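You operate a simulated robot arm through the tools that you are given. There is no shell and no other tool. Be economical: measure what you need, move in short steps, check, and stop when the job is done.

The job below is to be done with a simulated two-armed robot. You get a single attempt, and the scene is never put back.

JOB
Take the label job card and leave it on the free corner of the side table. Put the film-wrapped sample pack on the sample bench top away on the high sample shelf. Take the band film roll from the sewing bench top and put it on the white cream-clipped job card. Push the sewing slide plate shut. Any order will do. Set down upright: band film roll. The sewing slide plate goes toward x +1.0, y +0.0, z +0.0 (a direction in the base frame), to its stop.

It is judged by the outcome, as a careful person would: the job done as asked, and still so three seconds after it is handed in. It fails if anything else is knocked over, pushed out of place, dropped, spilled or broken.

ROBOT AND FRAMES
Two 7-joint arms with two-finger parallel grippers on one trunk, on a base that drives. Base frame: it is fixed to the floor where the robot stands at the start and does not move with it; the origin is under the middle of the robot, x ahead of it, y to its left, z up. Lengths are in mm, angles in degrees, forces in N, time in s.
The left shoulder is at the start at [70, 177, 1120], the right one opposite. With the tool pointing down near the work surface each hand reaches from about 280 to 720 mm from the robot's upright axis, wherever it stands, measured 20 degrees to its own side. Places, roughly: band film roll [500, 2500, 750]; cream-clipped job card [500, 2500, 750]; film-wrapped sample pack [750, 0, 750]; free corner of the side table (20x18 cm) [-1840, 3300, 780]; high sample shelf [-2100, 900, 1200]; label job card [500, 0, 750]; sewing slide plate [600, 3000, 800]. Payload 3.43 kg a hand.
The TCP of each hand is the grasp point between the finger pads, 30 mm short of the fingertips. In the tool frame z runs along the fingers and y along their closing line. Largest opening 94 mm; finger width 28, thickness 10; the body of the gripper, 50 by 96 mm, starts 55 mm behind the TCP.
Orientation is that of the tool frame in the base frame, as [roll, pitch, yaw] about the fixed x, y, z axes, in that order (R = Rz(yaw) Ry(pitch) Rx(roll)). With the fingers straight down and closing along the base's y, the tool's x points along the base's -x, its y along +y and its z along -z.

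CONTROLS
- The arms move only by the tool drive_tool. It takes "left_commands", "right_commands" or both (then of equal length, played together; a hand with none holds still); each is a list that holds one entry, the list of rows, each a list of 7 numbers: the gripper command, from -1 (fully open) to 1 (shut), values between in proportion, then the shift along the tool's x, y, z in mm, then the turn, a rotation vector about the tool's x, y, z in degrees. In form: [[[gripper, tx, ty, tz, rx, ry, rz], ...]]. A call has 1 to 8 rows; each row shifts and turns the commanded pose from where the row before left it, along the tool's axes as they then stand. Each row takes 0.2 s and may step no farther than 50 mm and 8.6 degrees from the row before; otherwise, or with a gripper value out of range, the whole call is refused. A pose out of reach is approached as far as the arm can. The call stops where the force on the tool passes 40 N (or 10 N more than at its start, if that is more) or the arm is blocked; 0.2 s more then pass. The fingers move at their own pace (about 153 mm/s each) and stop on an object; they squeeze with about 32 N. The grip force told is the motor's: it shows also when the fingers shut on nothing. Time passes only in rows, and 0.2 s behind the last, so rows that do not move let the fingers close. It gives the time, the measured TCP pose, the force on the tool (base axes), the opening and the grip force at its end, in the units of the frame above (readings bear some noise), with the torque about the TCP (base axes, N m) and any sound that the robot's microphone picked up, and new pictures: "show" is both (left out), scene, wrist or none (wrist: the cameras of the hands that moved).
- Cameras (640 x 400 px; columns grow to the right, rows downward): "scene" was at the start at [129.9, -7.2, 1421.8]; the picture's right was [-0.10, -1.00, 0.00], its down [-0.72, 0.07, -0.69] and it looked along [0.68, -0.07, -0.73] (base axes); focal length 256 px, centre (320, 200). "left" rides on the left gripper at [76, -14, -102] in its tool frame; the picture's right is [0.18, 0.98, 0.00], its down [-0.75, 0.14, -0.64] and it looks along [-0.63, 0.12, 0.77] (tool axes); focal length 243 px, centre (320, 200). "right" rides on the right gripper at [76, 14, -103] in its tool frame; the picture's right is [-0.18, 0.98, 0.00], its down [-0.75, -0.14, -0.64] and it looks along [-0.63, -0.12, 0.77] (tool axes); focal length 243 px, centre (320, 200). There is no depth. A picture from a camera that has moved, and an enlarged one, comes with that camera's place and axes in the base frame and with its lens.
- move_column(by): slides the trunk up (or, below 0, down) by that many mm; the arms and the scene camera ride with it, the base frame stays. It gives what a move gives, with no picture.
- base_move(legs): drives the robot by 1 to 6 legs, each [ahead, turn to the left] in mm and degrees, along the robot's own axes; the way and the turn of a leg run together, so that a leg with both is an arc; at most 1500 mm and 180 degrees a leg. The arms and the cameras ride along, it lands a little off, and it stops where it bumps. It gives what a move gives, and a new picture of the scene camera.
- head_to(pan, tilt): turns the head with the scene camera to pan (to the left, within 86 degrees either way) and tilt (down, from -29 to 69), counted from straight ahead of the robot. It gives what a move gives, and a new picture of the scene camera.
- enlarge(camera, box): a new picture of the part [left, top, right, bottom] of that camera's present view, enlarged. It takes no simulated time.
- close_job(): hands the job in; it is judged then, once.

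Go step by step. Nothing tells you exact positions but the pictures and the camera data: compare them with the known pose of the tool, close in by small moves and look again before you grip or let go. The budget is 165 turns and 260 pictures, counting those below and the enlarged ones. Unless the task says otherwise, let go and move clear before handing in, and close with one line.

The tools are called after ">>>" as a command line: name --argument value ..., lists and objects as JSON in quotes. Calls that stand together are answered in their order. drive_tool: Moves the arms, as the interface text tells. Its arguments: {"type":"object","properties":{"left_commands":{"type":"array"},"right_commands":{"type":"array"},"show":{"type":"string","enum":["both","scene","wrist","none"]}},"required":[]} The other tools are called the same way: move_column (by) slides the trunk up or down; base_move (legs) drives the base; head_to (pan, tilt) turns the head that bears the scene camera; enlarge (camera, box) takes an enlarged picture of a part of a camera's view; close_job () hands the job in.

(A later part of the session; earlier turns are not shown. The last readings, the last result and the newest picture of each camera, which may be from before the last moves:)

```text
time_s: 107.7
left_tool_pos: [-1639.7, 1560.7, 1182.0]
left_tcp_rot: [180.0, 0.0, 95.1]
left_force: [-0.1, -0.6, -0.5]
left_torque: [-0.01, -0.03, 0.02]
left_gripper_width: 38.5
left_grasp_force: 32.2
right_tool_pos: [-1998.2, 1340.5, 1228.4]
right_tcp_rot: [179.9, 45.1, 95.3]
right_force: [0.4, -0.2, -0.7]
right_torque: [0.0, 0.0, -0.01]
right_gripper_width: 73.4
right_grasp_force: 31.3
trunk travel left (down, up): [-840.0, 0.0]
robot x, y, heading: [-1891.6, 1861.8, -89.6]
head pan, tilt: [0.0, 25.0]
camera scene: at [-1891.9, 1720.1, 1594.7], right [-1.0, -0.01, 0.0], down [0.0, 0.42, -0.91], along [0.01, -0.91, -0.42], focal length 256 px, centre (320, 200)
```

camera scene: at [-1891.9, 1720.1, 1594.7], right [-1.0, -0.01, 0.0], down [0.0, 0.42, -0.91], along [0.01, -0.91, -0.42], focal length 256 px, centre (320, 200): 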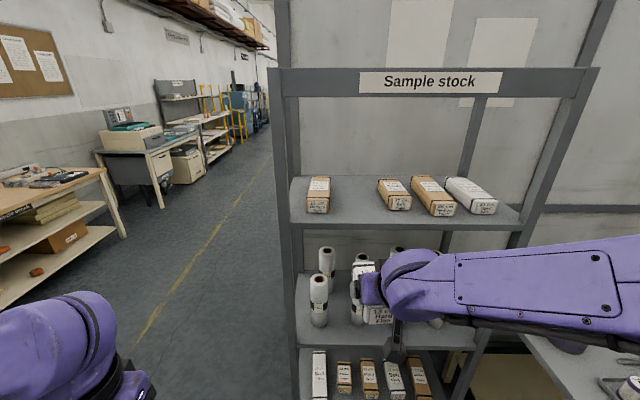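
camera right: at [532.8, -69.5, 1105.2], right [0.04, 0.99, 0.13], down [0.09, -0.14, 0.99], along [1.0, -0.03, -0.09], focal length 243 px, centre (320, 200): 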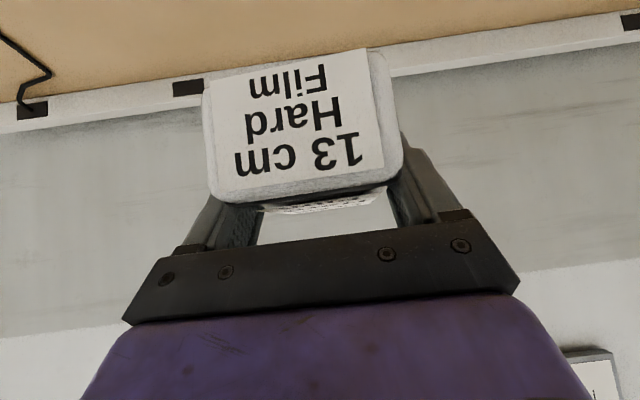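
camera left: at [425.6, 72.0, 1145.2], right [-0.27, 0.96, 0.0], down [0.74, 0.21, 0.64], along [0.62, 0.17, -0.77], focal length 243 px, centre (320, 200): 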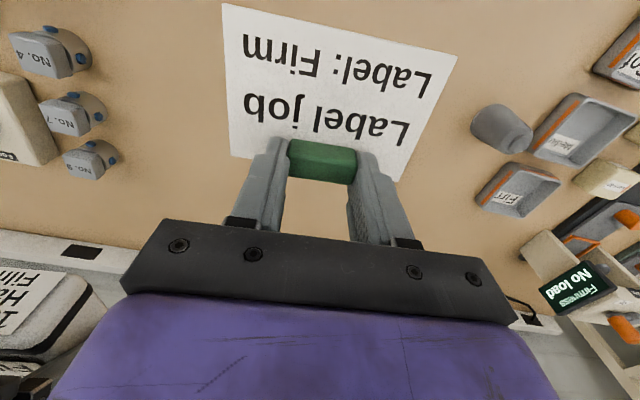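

Next I'll enlarge the present view to pin the shelf edge and gap position by triangulation.

>>> enlarge --camera "scene" --box '[270, 160, 550, 250]'

>>> enlarge --camera "right" --box '[0, 0, 640, 400]'

```text
2.29 times, centred on (410, 205) of scene
camera zoom: at [-1891.9, 1720.1, 1594.7], right [-1.0, -0.01, 0.0], down [0.0, 0.42, -0.91], along [0.01, -0.91, -0.42], focal length 584 px, centre (114, 189)
```

zoom: 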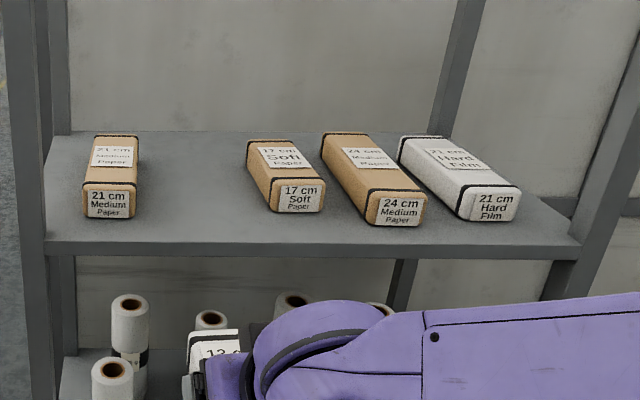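

```text
1.00 times, centred on (320, 200) of right
camera zoom: at [-1995.6, 1467.0, 1244.5], right [0.99, -0.04, 0.13], down [-0.13, -0.09, 0.99], along [-0.03, -1.0, -0.09], focal length 243 px, centre (320, 200)
```

zoom: 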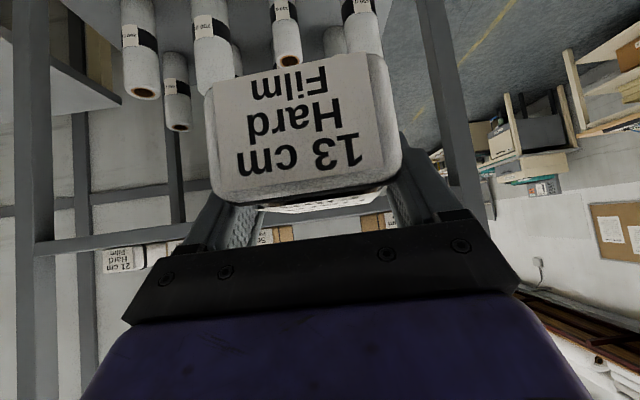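

Triangulation puts the front-left lip of the shelf near (-1795, 1091, 1230). I'll refine the height using the wrist camera, which sits almost level with the shelf.

>>> enlarge --camera "right" --box '[0, 190, 200, 290]'

>>> enlarge --camera "right" --box '[200, 180, 520, 260]'

```text
3.20 times, centred on (100, 240) of right
camera zoom: at [-1995.6, 1467.0, 1244.5], right [0.99, -0.04, 0.13], down [-0.13, -0.09, 0.99], along [-0.03, -1.0, -0.09], focal length 776 px, centre (1024, 72)
```

zoom: 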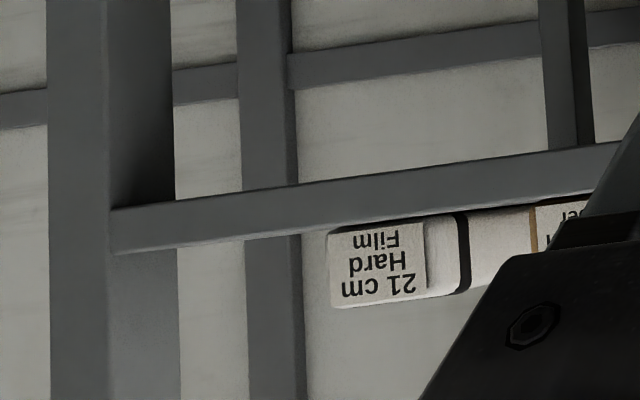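

```text
2.00 times, centred on (360, 220) of right
camera zoom: at [-1995.6, 1467.0, 1244.5], right [0.99, -0.04, 0.13], down [-0.13, -0.09, 0.99], along [-0.03, -1.0, -0.09], focal length 485 px, centre (240, 160)
```

zoom: 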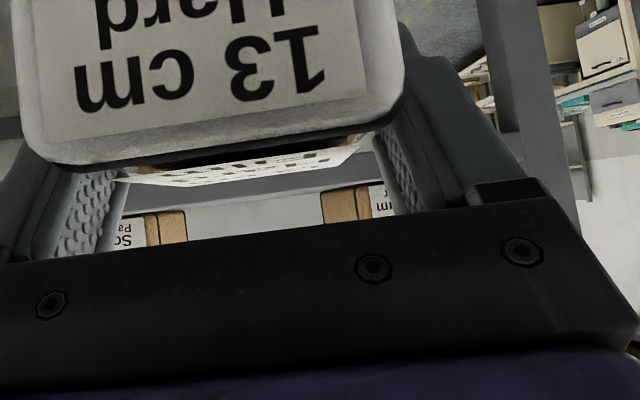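

The gap runs from x≈-1918 to -2086, so its centre is -2002. The shelf top is about 1236, so TCP at placement should be about 1270. I'll raise the right hand to about 1320 and square its yaw.

>>> drive_tool --right_commands '[[[1, -21.7, 0, -21.7, 0, 0, 0], [1, -21.7, 0, -21.7, 0, 0, 0], [1, -21.7, 0, -21.7, 0, 0, 0], [1, 0, 0, 0, 3.75, 0, 3.75]]]' --show "none"

>>> base_move --legs '[[225, 0]]'

```text
time_s: 108.7
left_tool_pos: [-1638.8, 1560.8, 1182.7]
left_tcp_rot: [-180.0, -0.1, 95.1]
left_force: [-1.1, 0.2, -0.3]
left_torque: [-0.04, 0.0, 0.01]
left_gripper_width: 38.7
left_grasp_force: 32.1
right_tool_pos: [-1997.6, 1340.3, 1318.6]
right_tcp_rot: [179.8, 44.9, 89.9]
right_force: [0.1, 0.8, -0.5]
right_torque: [0.01, 0.05, -0.04]
right_gripper_width: 73.7
right_grasp_force: 32.2
trunk travel left (down, up): [-840.0, 0.0]
robot x, y, heading: [-1894.3, 1863.9, -89.7]
head pan, tilt: [0.0, 25.0]
```

```text
time_s: 110.4
left_tool_pos: [-1636.8, 1339.0, 1182.6]
left_tcp_rot: [180.0, 0.1, 95.2]
left_force: [0.0, -0.4, 0.0]
left_torque: [-0.03, 0.04, -0.02]
left_gripper_width: 38.7
left_grasp_force: 32.0
right_tool_pos: [-1995.8, 1118.3, 1319.0]
right_tcp_rot: [180.0, 45.2, 90.0]
right_force: [0.0, 0.3, -0.6]
right_torque: [0.0, -0.01, 0.0]
right_gripper_width: 73.3
right_grasp_force: 32.0
trunk travel left (down, up): [-840.0, 0.0]
robot x, y, heading: [-1890.2, 1637.9, -89.7]
head pan, tilt: [0.0, 25.0]
camera scene: at [-1889.2, 1498.2, 1595.0], right [-1.0, -0.01, 0.0], down [-0.01, 0.42, -0.91], along [0.01, -0.91, -0.42], focal length 256 px, centre (320, 200)
```

scene: 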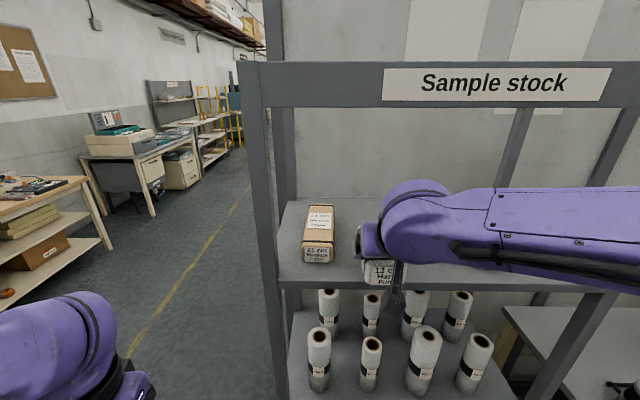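

Clear so far. I'll extend the arm forward over the shelf in the gap.

>>> drive_tool --right_commands '[[[1, -29.7, -1.5, 29.7, 0, 0, 0], [1, -29.7, -1.5, 29.7, 0, 0, 0], [1, -29.7, -1.5, 29.7, 0, 0, 0], [1, -29.7, -1.5, 29.7, 0, 0, 0]]]' --show "both"

```text
time_s: 111.4
left_tool_pos: [-1637.0, 1335.6, 1181.3]
left_tcp_rot: [180.0, -0.2, 95.2]
left_force: [0.4, 0.4, 0.3]
left_torque: [0.01, 0.0, 0.0]
left_gripper_width: 38.6
left_grasp_force: 31.6
right_tool_pos: [-2000.0, 943.1, 1317.1]
right_tcp_rot: [180.0, 44.9, 89.9]
right_force: [-0.2, -0.2, -0.7]
right_torque: [0.03, 0.01, 0.0]
right_gripper_width: 73.6
right_grasp_force: 31.9
trunk travel left (down, up): [-840.0, 0.0]
robot x, y, heading: [-1891.5, 1636.6, -89.2]
head pan, tilt: [0.0, 25.0]
camera scene: at [-1888.5, 1492.3, 1594.4], right [-1.0, -0.01, 0.0], down [-0.01, 0.42, -0.91], along [0.01, -0.91, -0.42], focal length 256 px, centre (320, 200)
camera right: at [-1985.9, 1070.5, 1334.9], right [0.98, -0.13, 0.13], down [-0.14, -0.08, 0.99], along [-0.12, -0.99, -0.1], focal length 243 px, centre (320, 200)
```

scene: 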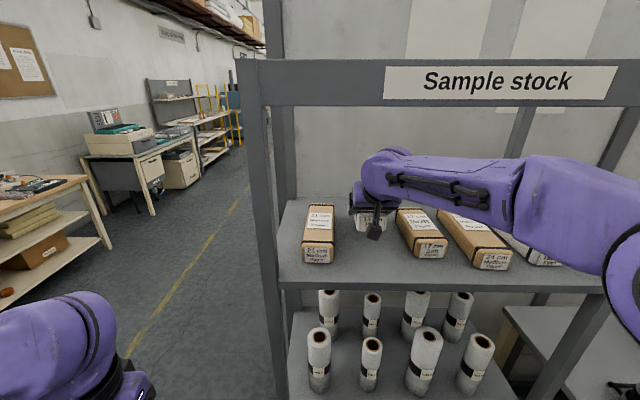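
right: 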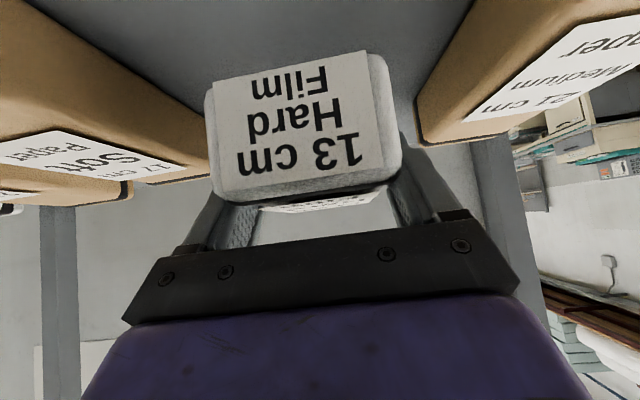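

The pack hangs between its neighbours with margin on both sides. I'll descend until it touches.

>>> drive_tool --right_commands '[[[1, 14, 0, 14, 0, 0, 0], [1, 7, 0, 7, 0, 0, 0], [1, 4, 0, 4, 0, 0, 0], [1, 2.8, 0, 2.8, 0, 0, 0], [1, 2.1, 0, 2.1, 0, 0, 0]]]' --show "both"

```text
time_s: 112.6
left_tool_pos: [-1637.1, 1337.2, 1183.5]
left_tcp_rot: [180.0, 0.0, 95.3]
left_force: [0.1, 0.1, 0.0]
left_torque: [-0.01, -0.02, 0.01]
left_gripper_width: 38.4
left_grasp_force: 31.9
right_tool_pos: [-1999.9, 946.9, 1278.7]
right_tcp_rot: [179.9, 45.2, 89.9]
right_force: [0.5, -0.1, 0.7]
right_torque: [-0.12, 0.04, 0.01]
right_gripper_width: 73.9
right_grasp_force: 32.2
trunk travel left (down, up): [-840.0, 0.0]
robot x, y, heading: [-1897.1, 1635.7, -89.2]
head pan, tilt: [0.0, 25.0]
camera scene: at [-1888.8, 1495.4, 1594.8], right [-1.0, -0.01, 0.0], down [-0.01, 0.42, -0.91], along [0.01, -0.91, -0.42], focal length 256 px, centre (320, 200)
camera right: at [-1986.4, 1073.3, 1295.0], right [0.98, -0.13, 0.13], down [-0.14, -0.08, 0.99], along [-0.12, -0.99, -0.09], focal length 243 px, centre (320, 200)
```

scene: 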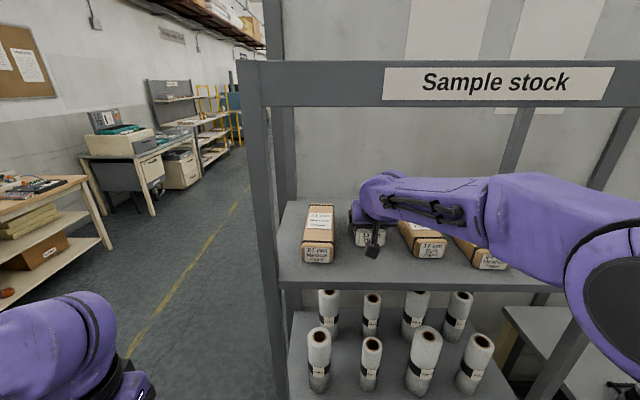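
right: 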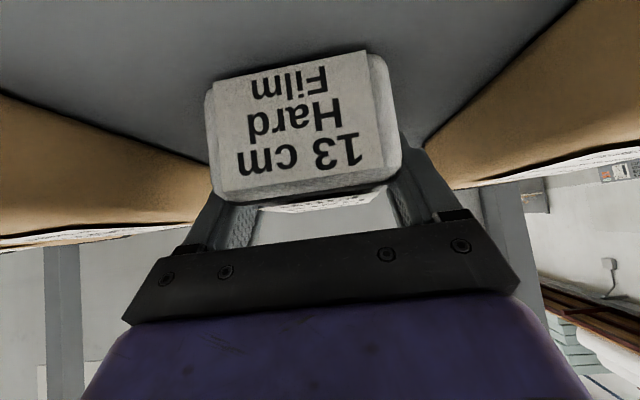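

Contact looks imminent, so I'll go on in 1.5–2 mm steps.

>>> drive_tool --right_commands '[[[1, 1.2, 0, 1.2, 0, 0, 0], [1, 1.2, 0, 1.2, 0, 0, 0]]]' --show "none"

```text
time_s: 113.2
left_tool_pos: [-1636.5, 1338.3, 1183.5]
left_tcp_rot: [180.0, 0.0, 95.2]
left_force: [-0.2, -0.2, -0.3]
left_torque: [-0.03, 0.01, 0.0]
left_gripper_width: 38.4
left_grasp_force: 32.0
right_tool_pos: [-1999.3, 948.0, 1277.3]
right_tcp_rot: [179.8, 45.4, 89.9]
right_force: [-1.1, -4.1, 15.6]
right_torque: [-0.01, 0.04, 0.01]
right_gripper_width: 73.7
right_grasp_force: 32.1
trunk travel left (down, up): [-840.0, 0.0]
robot x, y, heading: [-1894.9, 1641.1, -89.4]
head pan, tilt: [0.0, 25.0]
```

The pack rests on the shelf (15.6 N upward). I'll open a little, then back out along the tool axis.

>>> drive_tool --right_commands '[[[-0.85, 0, 0, 0, 0, 0, 0], [-0.85, 0, 0, 0, 0, 0, 0], [-0.85, 0, 0, -10, 0, 0, 0], [-0.85, 0, 0, -25, 0, 0, 0], [-0.85, 0, 0, -35, 0, 0, 0], [-0.85, 0, 0, -35, 0, 0, 0]]]' --show "both"

```text
time_s: 114.6
left_tool_pos: [-1637.1, 1339.6, 1183.7]
left_tcp_rot: [180.0, 0.0, 95.3]
left_force: [0.0, -0.2, -0.9]
left_torque: [-0.04, 0.02, -0.01]
left_gripper_width: 38.7
left_grasp_force: 32.3
right_tool_pos: [-1999.3, 1023.0, 1347.7]
right_tcp_rot: [179.9, 45.3, 90.0]
right_force: [-0.6, 0.3, -0.7]
right_torque: [-0.02, 0.0, -0.01]
right_gripper_width: 86.8
right_grasp_force: 0.1
trunk travel left (down, up): [-840.0, 0.0]
robot x, y, heading: [-1888.6, 1641.4, -89.3]
head pan, tilt: [0.0, 25.0]
camera scene: at [-1888.9, 1498.0, 1594.9], right [-1.0, -0.01, 0.0], down [-0.01, 0.42, -0.91], along [0.01, -0.91, -0.42], focal length 256 px, centre (320, 200)
camera right: at [-1986.0, 1149.8, 1365.6], right [0.98, -0.13, 0.13], down [-0.14, -0.08, 0.99], along [-0.12, -0.99, -0.09], focal length 243 px, centre (320, 200)
```

scene: 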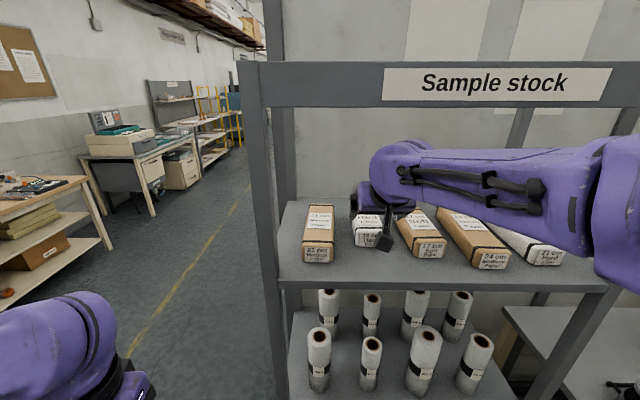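
right: 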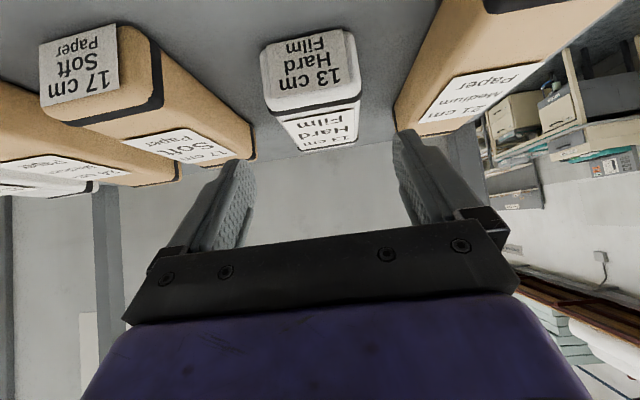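

The pack stands squarely on the shelf. I'll back the arm off, then reverse and turn round toward the side table.

>>> drive_tool --right_commands '[[[-0.85, 29.7, 0, -29.7, 0, 0, 0], [-0.85, 29.7, 0, -29.7, 0, 0, 0], [-0.85, 29.7, 0, -29.7, 0, 0, 0], [-0.85, 29.7, 0, -29.7, 0, 0, 0]]]' --show "none"

>>> base_move --legs '[[-450, 0], [0, 180]]'

>>> move_column --by -140

>>> head_to --pan 0 --tilt 35

```text
time_s: 115.6
left_tool_pos: [-1638.6, 1338.4, 1182.9]
left_tcp_rot: [179.9, 0.0, 95.2]
left_force: [0.0, 1.2, 0.3]
left_torque: [-0.04, -0.04, 0.01]
left_gripper_width: 38.7
left_grasp_force: 31.5
right_tool_pos: [-2004.2, 1193.8, 1349.7]
right_tcp_rot: [179.7, 45.3, 89.8]
right_force: [0.3, 0.7, -0.6]
right_torque: [-0.01, -0.03, 0.01]
right_gripper_width: 87.2
right_grasp_force: 0.0
trunk travel left (down, up): [-840.0, 0.0]
robot x, y, heading: [-1888.0, 1636.6, -89.4]
head pan, tilt: [0.0, 25.0]
```

```text
time_s: 125.6
left_tool_pos: [-2139.6, 2394.8, 1183.5]
left_tcp_rot: [179.9, -0.1, -86.7]
left_force: [0.4, 0.0, -0.6]
left_torque: [0.0, 0.01, 0.0]
left_gripper_width: 38.6
left_grasp_force: 32.3
right_tool_pos: [-1772.8, 2529.8, 1349.2]
right_tcp_rot: [179.9, 45.0, -92.0]
right_force: [0.2, 0.5, 0.0]
right_torque: [-0.01, 0.02, 0.02]
right_gripper_width: 87.0
right_grasp_force: 0.0
trunk travel left (down, up): [-840.0, 0.0]
robot x, y, heading: [-1899.2, 2086.0, 88.7]
head pan, tilt: [0.0, 25.0]
camera scene: at [-1893.3, 2230.5, 1594.7], right [1.0, -0.02, 0.0], down [-0.01, -0.42, -0.91], along [0.02, 0.91, -0.42], focal length 256 px, centre (320, 200)
```

scene: 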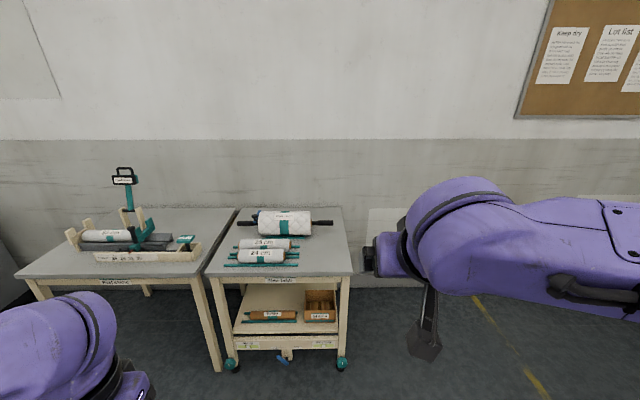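

```text
time_s: 127.3
left_tool_pos: [-2141.8, 2396.1, 1042.3]
left_tcp_rot: [-180.0, 0.0, -86.6]
left_force: [-0.7, -0.2, -0.8]
left_torque: [0.02, -0.01, 0.02]
left_gripper_width: 39.0
left_grasp_force: 32.3
right_tool_pos: [-1771.4, 2530.3, 1209.1]
right_tcp_rot: [179.9, 45.1, -91.9]
right_force: [1.0, 0.6, 0.5]
right_torque: [-0.01, -0.03, -0.02]
right_gripper_width: 86.8
right_grasp_force: 0.0
trunk travel left (down, up): [-700.0, 140.0]
robot x, y, heading: [-1891.2, 2087.2, 88.7]
head pan, tilt: [0.0, 25.0]
```

```text
time_s: 128.0
left_tool_pos: [-2141.4, 2395.1, 1042.9]
left_tcp_rot: [179.9, 0.0, -86.7]
left_force: [0.5, 0.5, -0.2]
left_torque: [-0.04, 0.01, 0.0]
left_gripper_width: 38.8
left_grasp_force: 32.4
right_tool_pos: [-1771.0, 2531.1, 1210.2]
right_tcp_rot: [179.9, 45.1, -91.9]
right_force: [0.4, -0.2, 0.0]
right_torque: [0.0, -0.03, 0.0]
right_gripper_width: 87.0
right_grasp_force: 0.0
trunk travel left (down, up): [-700.0, 140.0]
robot x, y, heading: [-1895.3, 2088.7, 89.0]
head pan, tilt: [0.0, 35.0]
camera scene: at [-1893.5, 2226.4, 1439.0], right [1.0, -0.02, 0.0], down [-0.01, -0.57, -0.82], along [0.02, 0.82, -0.57], focal length 256 px, centre (320, 200)
```

scene: 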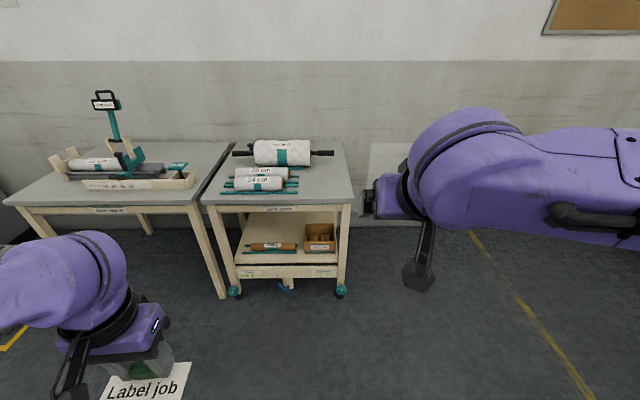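

>>> enlarge --camera "scene" --box '[180, 120, 380, 245]'

>>> enlarge --camera "scene" --box '[0, 80, 240, 230]'

```text
3.20 times, centred on (280, 182) of scene
camera zoom: at [-1893.5, 2226.4, 1439.0], right [1.0, -0.02, 0.0], down [-0.01, -0.57, -0.82], along [0.02, 0.82, -0.57], focal length 818 px, centre (448, 256)
```

zoom: 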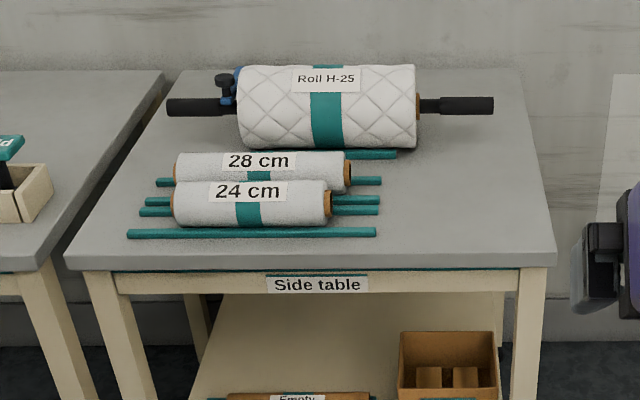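

```text
2.67 times, centred on (120, 155) of scene
camera zoom: at [-1893.5, 2226.4, 1439.0], right [1.0, -0.02, 0.0], down [-0.01, -0.57, -0.82], along [0.02, 0.82, -0.57], focal length 682 px, centre (853, 320)
```

zoom: 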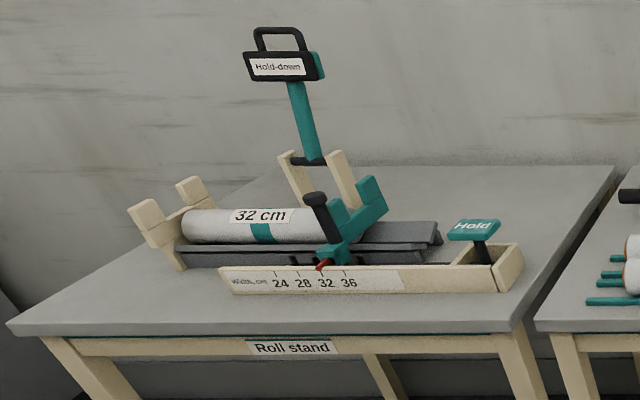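

The free spot is the front-right part of the side table, around (-1840, 3300); the table's front edge is at y≈3166 and its right edge at x≈-1723. I'll drive so the left hand can reach it comfortably.

>>> base_move --legs '[[0, -19.5], [727, 0], [0, 20.5]]'

>>> head_to --pan 10 --tilt 50

```text
time_s: 134.1
left_tool_pos: [-1884.2, 3071.8, 1042.9]
left_tcp_rot: [180.0, 0.1, -86.0]
left_force: [0.8, -0.4, -0.7]
left_torque: [0.0, 0.01, 0.0]
left_gripper_width: 38.7
left_grasp_force: 31.7
right_tool_pos: [-1517.6, 3210.9, 1210.2]
right_tcp_rot: [179.9, 45.2, -91.1]
right_force: [-0.1, 0.4, 0.1]
right_torque: [0.01, 0.02, 0.03]
right_gripper_width: 86.8
right_grasp_force: 0.1
trunk travel left (down, up): [-700.0, 140.0]
robot x, y, heading: [-1637.5, 2764.7, 89.4]
head pan, tilt: [0.0, 35.0]
camera scene: at [-1635.4, 2905.6, 1439.0], right [1.0, -0.01, 0.0], down [-0.01, -0.57, -0.82], along [0.01, 0.82, -0.57], focal length 256 px, centre (320, 200)
```

scene: 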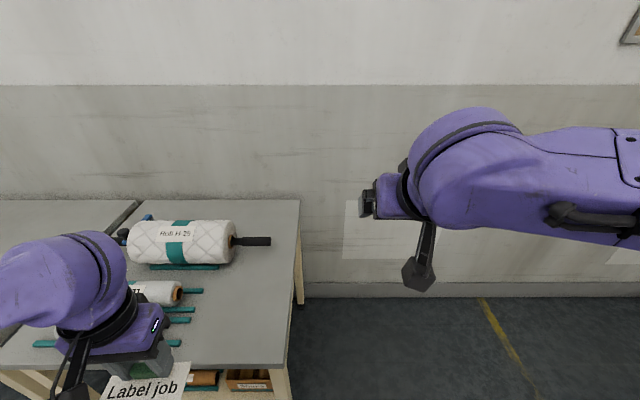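

```text
time_s: 134.9
left_tool_pos: [-1885.3, 3072.3, 1043.5]
left_tcp_rot: [179.9, 0.0, -86.1]
left_force: [-0.7, 0.9, -0.5]
left_torque: [-0.02, 0.0, -0.02]
left_gripper_width: 38.4
left_grasp_force: 31.8
right_tool_pos: [-1517.3, 3210.9, 1209.6]
right_tcp_rot: [179.9, 45.2, -91.1]
right_force: [-0.4, 0.4, -0.4]
right_torque: [-0.01, 0.0, 0.02]
right_gripper_width: 86.9
right_grasp_force: 0.0
trunk travel left (down, up): [-700.0, 140.0]
robot x, y, heading: [-1639.3, 2767.4, 90.0]
head pan, tilt: [10.0, 50.0]
camera scene: at [-1649.2, 2893.5, 1417.3], right [0.99, 0.16, 0.0], down [0.13, -0.76, -0.64], along [-0.11, 0.63, -0.77], focal length 256 px, centre (320, 200)
```

scene: 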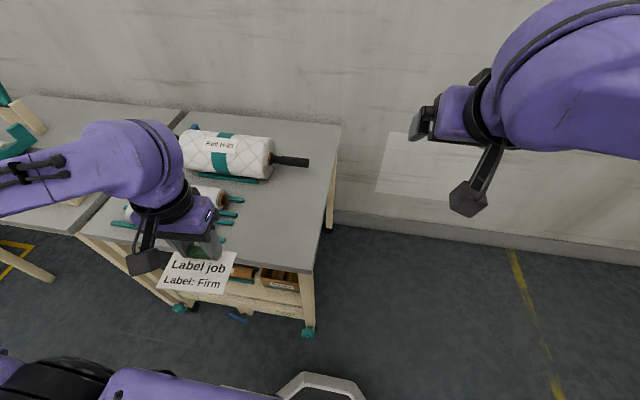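

The table corner measures (-1719, 3169), consistent with before. I'll move the left hand over the free corner, square it, and lower partway.

>>> drive_tool --left_commands '[[[1, -40.7, -11.1, 0, 0, 0, 0], [1, -40.7, -11.1, 0, 0, 0, 0], [1, -40.7, -11.1, 0, 0, 0, 0], [1, -40.7, -11.1, 0, 0, 0, 0], [1, -40.7, -11.1, 0, 0, 0, 0], [1, -40.7, -11.1, 0, 0, 0, 0], [1, 0, 0, 40, 0, 0, 3.9], [1, 0, 0, 40, 0, 0, 0]]]' --show "both"

```text
time_s: 136.7
left_tool_pos: [-1834.9, 3321.8, 961.2]
left_tcp_rot: [180.0, -0.1, -89.8]
left_force: [-0.2, -0.1, 0.2]
left_torque: [-0.01, -0.01, 0.01]
left_gripper_width: 38.9
left_grasp_force: 31.6
right_tool_pos: [-1517.9, 3211.4, 1208.6]
right_tcp_rot: [179.8, 45.1, -91.1]
right_force: [-0.2, 0.3, 0.1]
right_torque: [-0.02, 0.01, 0.01]
right_gripper_width: 86.9
right_grasp_force: 0.1
trunk travel left (down, up): [-700.0, 140.0]
robot x, y, heading: [-1638.5, 2768.5, 89.7]
head pan, tilt: [10.0, 50.0]
camera scene: at [-1648.9, 2894.8, 1417.2], right [0.99, 0.17, 0.0], down [0.13, -0.76, -0.64], along [-0.11, 0.63, -0.77], focal length 256 px, centre (320, 200)
camera left: at [-1822.3, 3246.7, 1063.3], right [-0.98, -0.19, 0.0], down [-0.14, 0.75, 0.64], along [-0.12, 0.63, -0.77], focal length 243 px, centre (320, 200)
```

scene: 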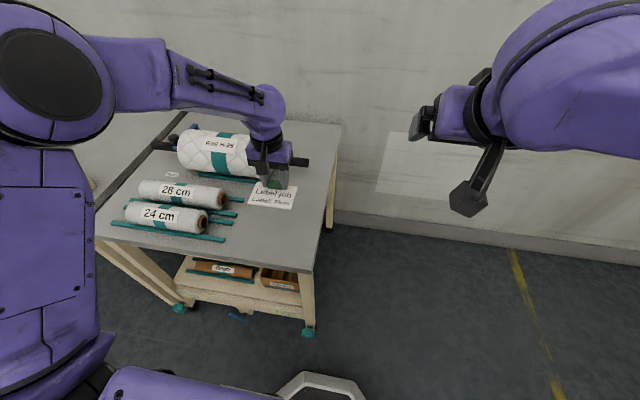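
left: 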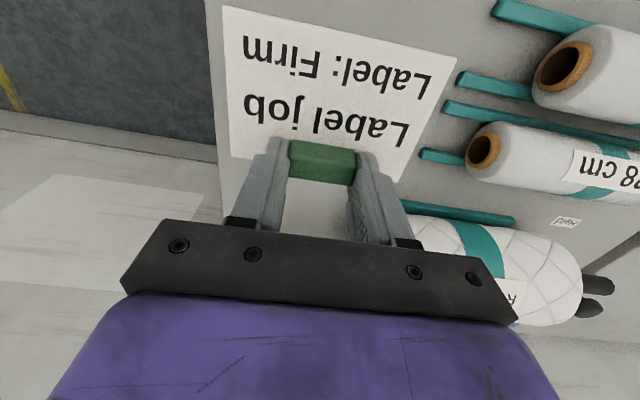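

Alignment is good: the card is about 80 mm from the bars and well inside the table edges. I'll lower, slowing near the table.

>>> drive_tool --left_commands '[[[1, 0, 0, 40, 0, 0, 0], [1, 0, 0, 40, 0, 0, 0], [1, 0, 0, 35, 0, 0, 0], [1, 0, 0, 12, 0, 0, 0], [1, 0, 0, 6, 0, 0, 0], [1, 0, 0, 4, 0, 0, 0]]]' --show "wrist"

```text
time_s: 138.1
left_tool_pos: [-1835.1, 3320.7, 827.0]
left_tcp_rot: [-179.9, 0.0, -89.8]
left_force: [-0.6, 0.5, -0.1]
left_torque: [0.01, -0.01, 0.01]
left_gripper_width: 38.6
left_grasp_force: 32.1
right_tool_pos: [-1516.2, 3211.8, 1209.5]
right_tcp_rot: [180.0, 45.1, -91.3]
right_force: [1.1, 0.2, 0.2]
right_torque: [-0.03, 0.0, 0.0]
right_gripper_width: 87.1
right_grasp_force: 0.2
trunk travel left (down, up): [-700.0, 140.0]
robot x, y, heading: [-1636.9, 2767.1, 89.6]
head pan, tilt: [10.0, 50.0]
camera left: at [-1821.7, 3245.7, 928.0], right [-0.98, -0.19, 0.0], down [-0.14, 0.75, 0.64], along [-0.12, 0.63, -0.77], focal length 243 px, centre (320, 200)
```

left: 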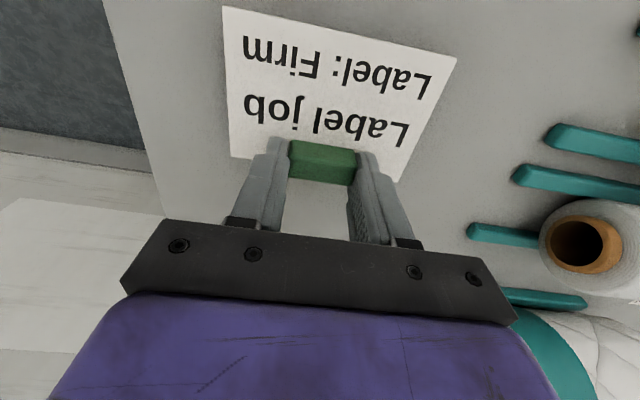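

>>> drive_tool --left_commands '[[[1, 0, 0, 4, 0, 0, 0], [1, 0, 0, 4, 0, 0, 0], [1, 0, 0, 3, 0, 0, 0]]]' --show "none"

```text
time_s: 138.9
left_tool_pos: [-1834.9, 3320.9, 814.4]
left_tcp_rot: [-180.0, -0.1, -90.0]
left_force: [-0.4, -0.1, -0.2]
left_torque: [0.04, 0.02, -0.02]
left_gripper_width: 38.7
left_grasp_force: 32.2
right_tool_pos: [-1516.7, 3211.1, 1209.0]
right_tcp_rot: [179.9, 45.1, -91.1]
right_force: [0.4, 0.2, 0.4]
right_torque: [-0.01, -0.02, 0.02]
right_gripper_width: 87.1
right_grasp_force: 0.0
trunk travel left (down, up): [-700.0, 140.0]
robot x, y, heading: [-1634.5, 2769.3, 89.4]
head pan, tilt: [10.0, 50.0]
```

No contact yet at 814, so I'll continue in 2 mm steps.

>>> drive_tool --left_commands '[[[1, 0, 0, 2, 0, 0, 0], [1, 0, 0, 2, 0, 0, 0]]]' --show "wrist"

```text
time_s: 139.5
left_tool_pos: [-1834.9, 3320.9, 813.0]
left_tcp_rot: [180.0, 0.3, -89.8]
left_force: [-1.5, 1.2, 19.9]
left_torque: [0.2, -0.05, -0.01]
left_gripper_width: 38.9
left_grasp_force: 32.1
right_tool_pos: [-1516.9, 3208.5, 1210.7]
right_tcp_rot: [179.8, 45.1, -91.3]
right_force: [-0.2, 0.3, 0.0]
right_torque: [0.03, -0.03, 0.01]
right_gripper_width: 86.8
right_grasp_force: 0.1
trunk travel left (down, up): [-700.0, 140.0]
robot x, y, heading: [-1641.3, 2764.1, 89.6]
head pan, tilt: [10.0, 50.0]
camera left: at [-1821.6, 3244.8, 915.6], right [-0.98, -0.19, 0.0], down [-0.14, 0.75, 0.65], along [-0.12, 0.64, -0.76], focal length 243 px, centre (320, 200)
```

left: 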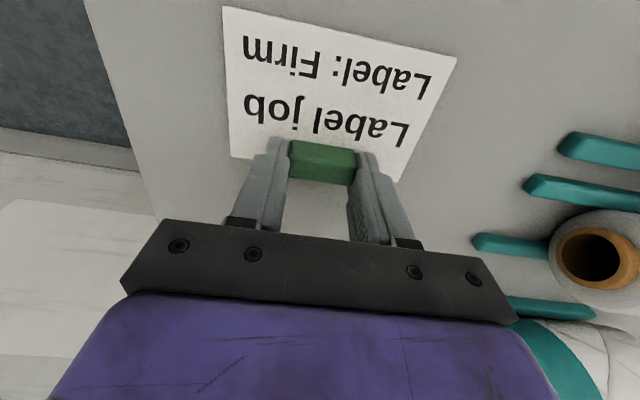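

Contact is made, with about 20 N upward. I'll raise 1 mm to ease the load, release, and rise.

>>> drive_tool --left_commands '[[[1, 0, 0, -1, 0, 0, 0], [-0.3, 0, 0, 0, 0, 0, 0], [-0.3, 0, 0, 0, 0, 0, 0], [-0.3, 0, 0, -20, 0, 0, 0], [-0.3, 0, 0, -40, 0, 0, 0], [-0.3, 0, 0, -50, 0, 0, 0], [-0.3, 0, 0, -50, 0, 0, 0], [-0.3, 0, 0, -50, 0, 0, 0]]]' --show "both"

```text
time_s: 141.3
left_tool_pos: [-1834.8, 3319.7, 1021.8]
left_tcp_rot: [179.9, 0.0, -89.9]
left_force: [-0.7, -0.9, 0.6]
left_torque: [0.03, 0.05, 0.03]
left_gripper_width: 61.0
left_grasp_force: 0.0
right_tool_pos: [-1517.0, 3210.5, 1210.2]
right_tcp_rot: [179.9, 45.1, -91.2]
right_force: [-0.1, -0.2, 0.5]
right_torque: [0.01, -0.01, -0.02]
right_gripper_width: 87.2
right_grasp_force: 0.1
trunk travel left (down, up): [-700.0, 140.0]
robot x, y, heading: [-1637.5, 2767.3, 89.5]
head pan, tilt: [10.0, 50.0]
camera scene: at [-1648.6, 2892.1, 1417.3], right [0.99, 0.16, 0.0], down [0.13, -0.76, -0.64], along [-0.11, 0.63, -0.77], focal length 256 px, centre (320, 200)
camera left: at [-1821.2, 3244.6, 1123.7], right [-0.98, -0.19, 0.0], down [-0.14, 0.75, 0.64], along [-0.12, 0.63, -0.77], focal length 243 px, centre (320, 200)
```

scene: 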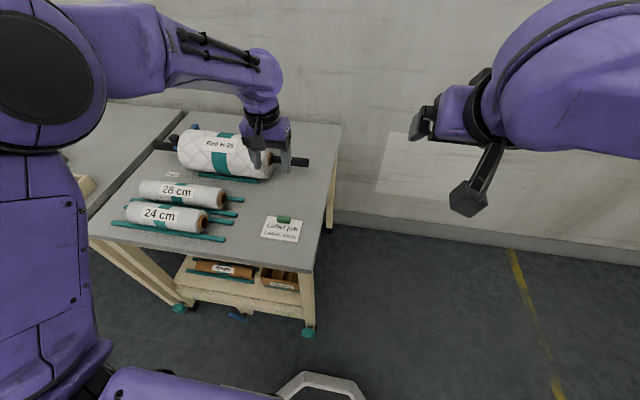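
left: 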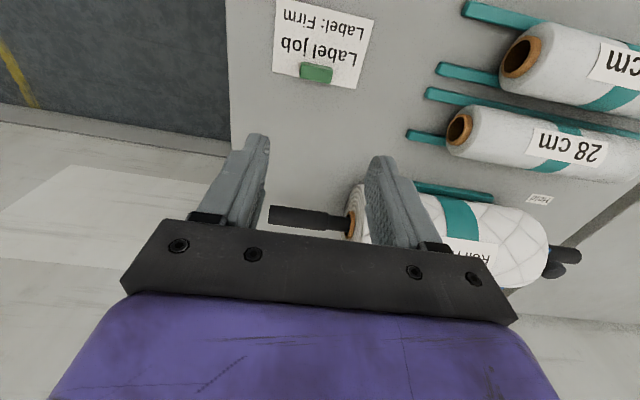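

The card lies flat on the free corner. Next I'll back off and head for the sewing bench.

>>> base_move --legs '[[-250, 0], [0, -89.5], [1080, 0]]'

>>> head_to --pan 0 --tilt 25

```text
time_s: 152.0
left_tool_pos: [-17.1, 2750.7, 1021.1]
left_tcp_rot: [180.0, 0.1, -178.2]
left_force: [-0.2, 0.4, -0.2]
left_torque: [0.01, 0.01, 0.01]
left_gripper_width: 61.3
left_grasp_force: 0.1
right_tool_pos: [-117.7, 2429.5, 1209.3]
right_tcp_rot: [179.9, 45.2, -179.4]
right_force: [-0.3, -0.2, -0.3]
right_torque: [-0.02, 0.03, 0.0]
right_gripper_width: 86.7
right_grasp_force: 0.1
trunk travel left (down, up): [-700.0, 140.0]
robot x, y, heading: [-569.3, 2533.5, 1.2]
head pan, tilt: [10.0, 50.0]
camera scene: at [-439.8, 2552.4, 1417.3], right [0.19, -0.98, 0.0], down [-0.75, -0.15, -0.64], along [0.63, 0.12, -0.77], focal length 256 px, centre (320, 200)
```

scene: 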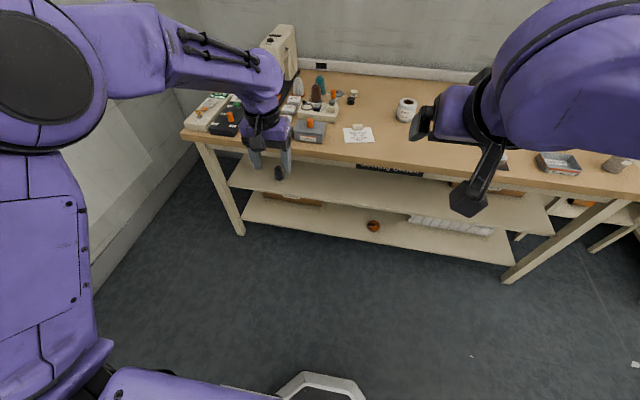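

```text
time_s: 152.9
left_tool_pos: [-17.9, 2750.9, 1019.9]
left_tcp_rot: [-179.9, 0.0, -178.2]
left_force: [0.3, 0.7, -0.5]
left_torque: [-0.02, 0.0, -0.01]
left_gripper_width: 61.1
left_grasp_force: 0.0
right_tool_pos: [-118.0, 2430.1, 1210.1]
right_tcp_rot: [180.0, 45.0, -179.5]
right_force: [1.0, 0.4, 0.7]
right_torque: [0.02, 0.03, -0.02]
right_gripper_width: 87.2
right_grasp_force: 0.1
trunk travel left (down, up): [-700.0, 140.0]
robot x, y, heading: [-565.4, 2534.8, 1.4]
head pan, tilt: [0.0, 25.0]
camera scene: at [-423.2, 2539.4, 1454.7], right [0.02, -1.0, 0.0], down [-0.42, -0.01, -0.91], along [0.91, 0.02, -0.42], focal length 256 px, centre (320, 200)
```

scene: 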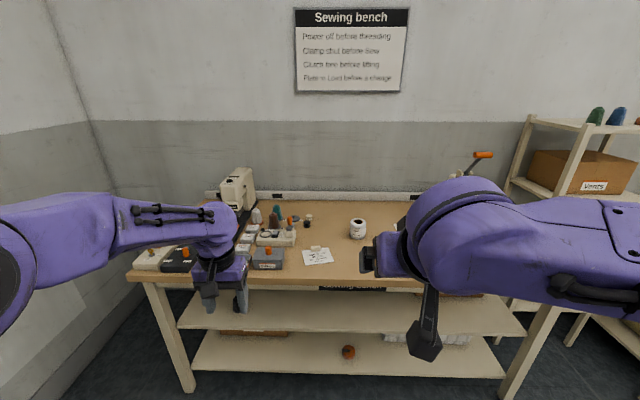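

I see the sewing bench: a machine at the left, a white clipped card and a white roll near the middle. I'll enlarge.

>>> enlarge --camera "scene" --box '[120, 150, 440, 300]'

>>> enlarge --camera "scene" --box '[220, 190, 380, 280]'

```text
2.00 times, centred on (280, 225) of scene
camera zoom: at [-423.2, 2539.4, 1454.7], right [0.02, -1.0, 0.0], down [-0.42, -0.01, -0.91], along [0.91, 0.02, -0.42], focal length 511 px, centre (400, 150)
```

zoom: 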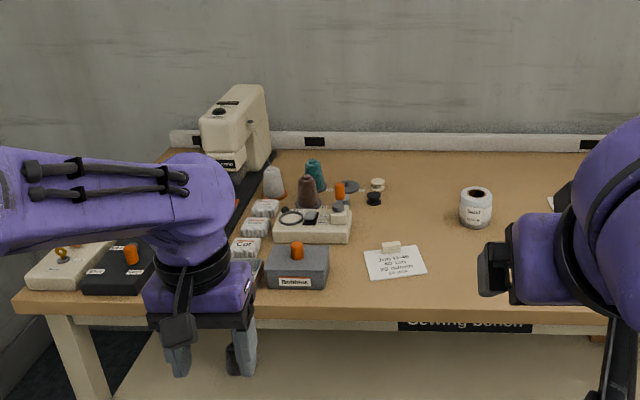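

```text
4.00 times, centred on (300, 235) of scene
camera zoom: at [-423.2, 2539.4, 1454.7], right [0.02, -1.0, 0.0], down [-0.42, -0.01, -0.91], along [0.91, 0.02, -0.42], focal length 1023 px, centre (400, 60)
```

zoom: 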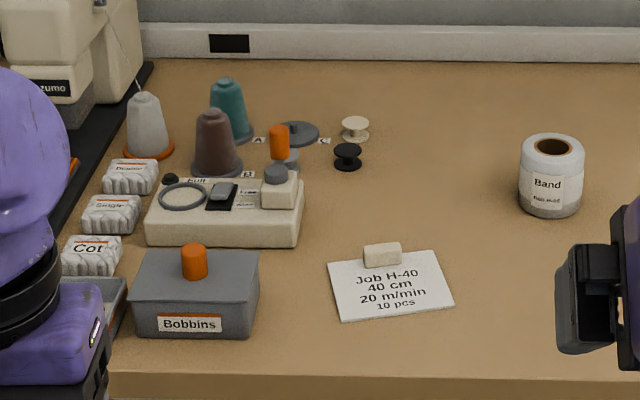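

Roll base is at about (595, 2387), ~72 dia and ~77 tall; the cream-clipped card is centred near (436, 2569). Before approaching I'll bring the right hand back to straight-down and tuck the left.

>>> drive_tool --right_commands '[[[-1, 0, 0, 0, 0, 7.5, 0], [-1, 0, 0, 0, 0, 7.5, 0], [-1, 0, 0, 0, 0, 7.5, 0], [-1, 0, 0, 0, 0, 7.5, 0], [-1, 0, 0, 0, 0, 7.5, 0], [-1, 0, 0, 0, 0, 7.5, 0]]]' --left_commands '[[[-0.3, 40, 0, -20, 0, 0, 0], [-0.3, 40, 0, -20, 0, 0, 0], [-0.3, 40, 0, -20, 0, 0, 0], [-0.3, 40, 0, -20, 0, 0, 0], [-0.3, 40, 0, -20, 0, 0, 0], [-0.3, 0, 0, -20, 0, 0, 0]]]' --show "none"

>>> base_move --legs '[[550, 0]]'

>>> head_to --pan 0 --tilt 48

```text
time_s: 154.3
left_tool_pos: [-215.5, 2743.9, 1139.5]
left_tcp_rot: [-180.0, -0.1, -178.2]
left_force: [-0.3, 0.2, -0.4]
left_torque: [-0.03, 0.01, -0.02]
left_gripper_width: 61.1
left_grasp_force: 0.1
right_tool_pos: [-115.5, 2429.9, 1209.4]
right_tcp_rot: [179.9, -0.2, -179.4]
right_force: [0.6, 0.2, -0.8]
right_torque: [-0.02, 0.0, -0.03]
right_gripper_width: 94.2
right_grasp_force: 0.1
trunk travel left (down, up): [-700.0, 140.0]
robot x, y, heading: [-563.9, 2535.2, 1.2]
head pan, tilt: [0.0, 25.0]
```

```text
time_s: 157.5
left_tool_pos: [328.5, 2756.4, 1139.3]
left_tcp_rot: [180.0, 0.0, -178.1]
left_force: [0.3, 0.1, 0.6]
left_torque: [-0.02, -0.02, -0.03]
left_gripper_width: 61.3
left_grasp_force: 0.0
right_tool_pos: [429.2, 2443.3, 1210.0]
right_tcp_rot: [179.9, 0.0, -179.4]
right_force: [-0.6, 0.0, -0.1]
right_torque: [0.02, -0.03, -0.06]
right_gripper_width: 93.9
right_grasp_force: 0.1
trunk travel left (down, up): [-700.0, 140.0]
robot x, y, heading: [-20.0, 2547.9, 1.3]
head pan, tilt: [0.0, 25.0]
camera scene: at [123.8, 2551.3, 1454.8], right [0.02, -1.0, 0.0], down [-0.42, -0.01, -0.91], along [0.91, 0.02, -0.42], focal length 256 px, centre (320, 200)
```

scene: 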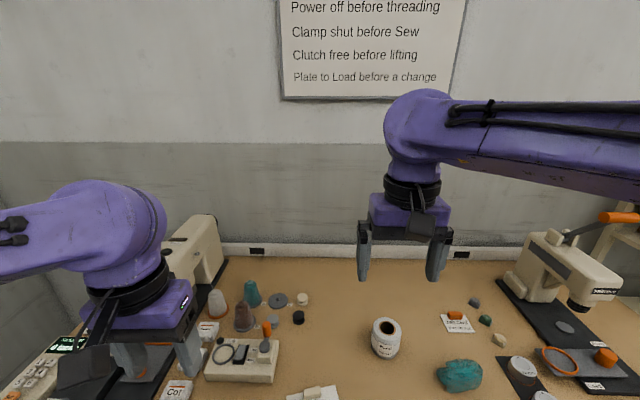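

```text
time_s: 158.3
left_tool_pos: [330.2, 2755.9, 1139.5]
left_tcp_rot: [-180.0, 0.0, -178.1]
left_force: [-0.2, -0.4, -0.3]
left_torque: [0.0, 0.02, 0.0]
left_gripper_width: 60.9
left_grasp_force: 0.0
right_tool_pos: [429.1, 2441.2, 1209.7]
right_tcp_rot: [179.9, 0.1, -179.4]
right_force: [-0.1, -0.1, 0.1]
right_torque: [-0.05, -0.01, -0.01]
right_gripper_width: 94.0
right_grasp_force: 0.1
trunk travel left (down, up): [-700.0, 140.0]
robot x, y, heading: [-14.3, 2548.5, 1.3]
head pan, tilt: [0.0, 48.0]
camera scene: at [110.9, 2551.0, 1420.0], right [0.02, -1.0, 0.0], down [-0.74, -0.02, -0.67], along [0.67, 0.01, -0.74], focal length 256 px, centre (320, 200)
```

scene: 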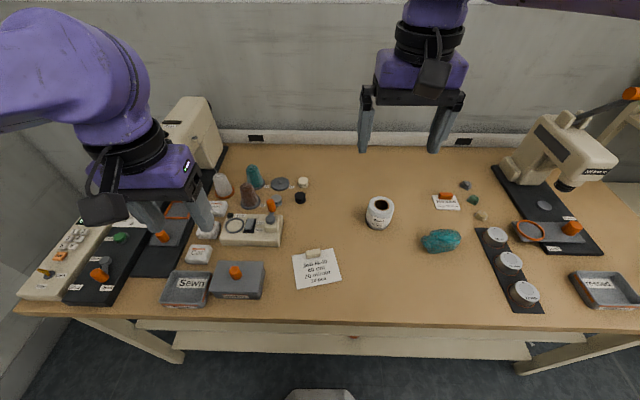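

All clear. The sewing machine's slide plate with an orange knob is at the far left. I'll enlarge the roll and card.

>>> enlarge --camera "scene" --box '[270, 170, 470, 295]'

>>> enlarge --camera "right" --box '[160, 0, 480, 200]'

>>> enlarge --camera "scene" --box '[0, 90, 320, 310]'

```text
3.20 times, centred on (370, 232) of scene
camera zoom: at [110.9, 2551.0, 1420.0], right [0.02, -1.0, 0.0], down [-0.74, -0.02, -0.67], along [0.67, 0.01, -0.74], focal length 818 px, centre (160, 96)
```

zoom: 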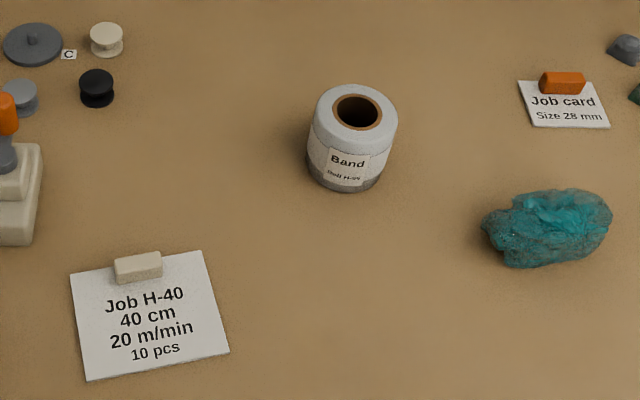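

```text
2.00 times, centred on (320, 100) of right
camera zoom: at [353.5, 2454.5, 1310.8], right [0.17, 0.98, 0.0], down [0.75, -0.13, 0.64], along [0.63, -0.11, -0.77], focal length 485 px, centre (320, 400)
```

zoom: 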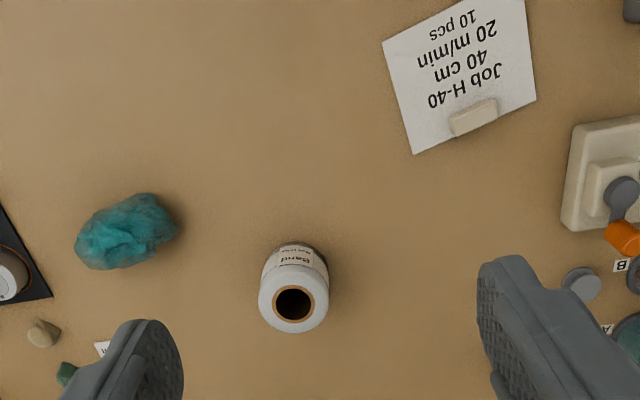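

```text
1.82 times, centred on (160, 200) of scene
camera zoom: at [110.9, 2551.0, 1420.0], right [0.02, -1.0, 0.0], down [-0.74, -0.02, -0.67], along [0.67, 0.01, -0.74], focal length 465 px, centre (611, 200)
```

zoom: 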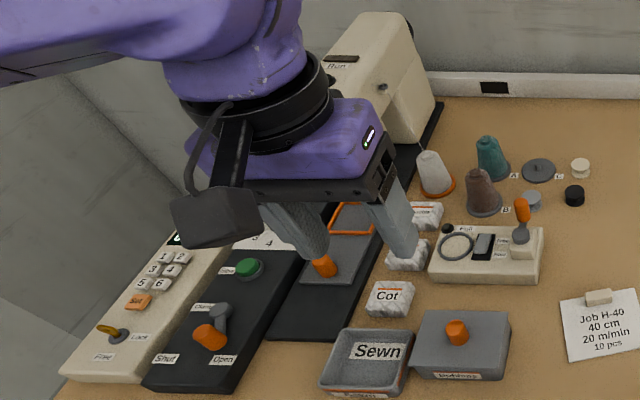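

The cream card is 115×95 mm, centred at (430, 2565), yawed about 14°; the clip takes the far ~22 mm, so the roll should stand at about (417, 2561). Roll centre is near (587, 2386), top ~875. I'll bring the right hand above the roll.

>>> drive_tool --right_commands '[[[-1, -22.3, -7.9, 32.9, 0, 0, 0], [-1, -22.3, -7.9, 32.9, 0, 0, 0], [-1, -22.3, -7.9, 32.9, 0, 0, 0], [-1, -22.3, -7.9, 32.9, 0, 0, 0], [-1, -22.3, -7.9, 32.9, 0, 0, 0], [-1, -22.3, -7.9, 32.9, 0, 0, 0], [-1, -22.3, -7.9, 32.9, 0, 0, 0]]]' --show "both"

```text
time_s: 159.9
left_tool_pos: [331.9, 2755.4, 1138.1]
left_tcp_rot: [-180.0, 0.0, -178.2]
left_force: [0.2, 0.7, -1.0]
left_torque: [-0.02, 0.0, 0.02]
left_gripper_width: 61.1
left_grasp_force: 0.0
right_tool_pos: [590.3, 2388.4, 977.8]
right_tcp_rot: [179.9, 0.1, -179.4]
right_force: [-0.8, 0.1, 0.4]
right_torque: [0.01, 0.02, 0.0]
right_gripper_width: 94.0
right_grasp_force: 0.1
trunk travel left (down, up): [-700.0, 140.0]
robot x, y, heading: [-23.3, 2545.8, 1.1]
head pan, tilt: [0.0, 48.0]
camera scene: at [113.4, 2550.6, 1419.8], right [0.02, -1.0, 0.0], down [-0.74, -0.02, -0.67], along [0.67, 0.01, -0.74], focal length 256 px, centre (320, 200)
camera right: at [513.5, 2400.8, 1079.4], right [0.17, 0.98, 0.0], down [0.75, -0.13, 0.64], along [0.63, -0.11, -0.77], focal length 243 px, centre (320, 200)
```

scene: 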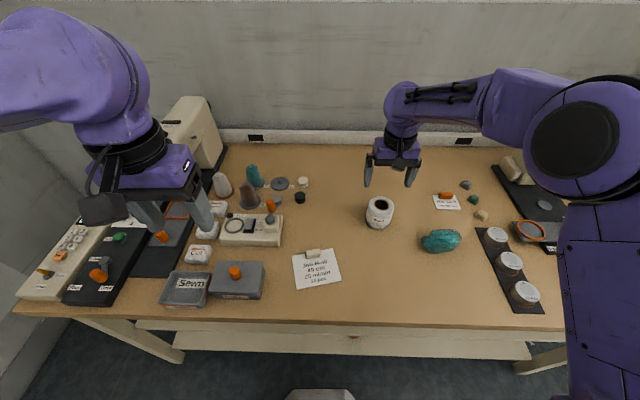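
right: 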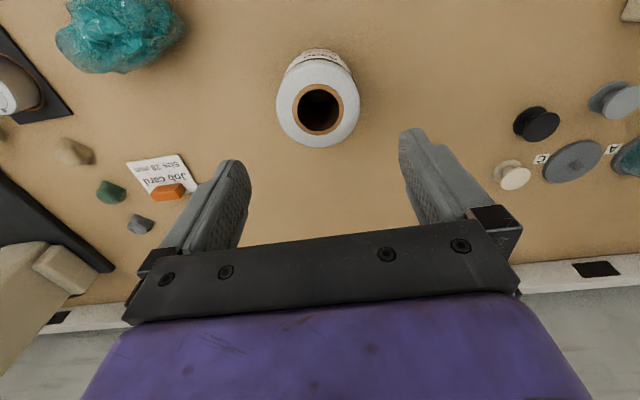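

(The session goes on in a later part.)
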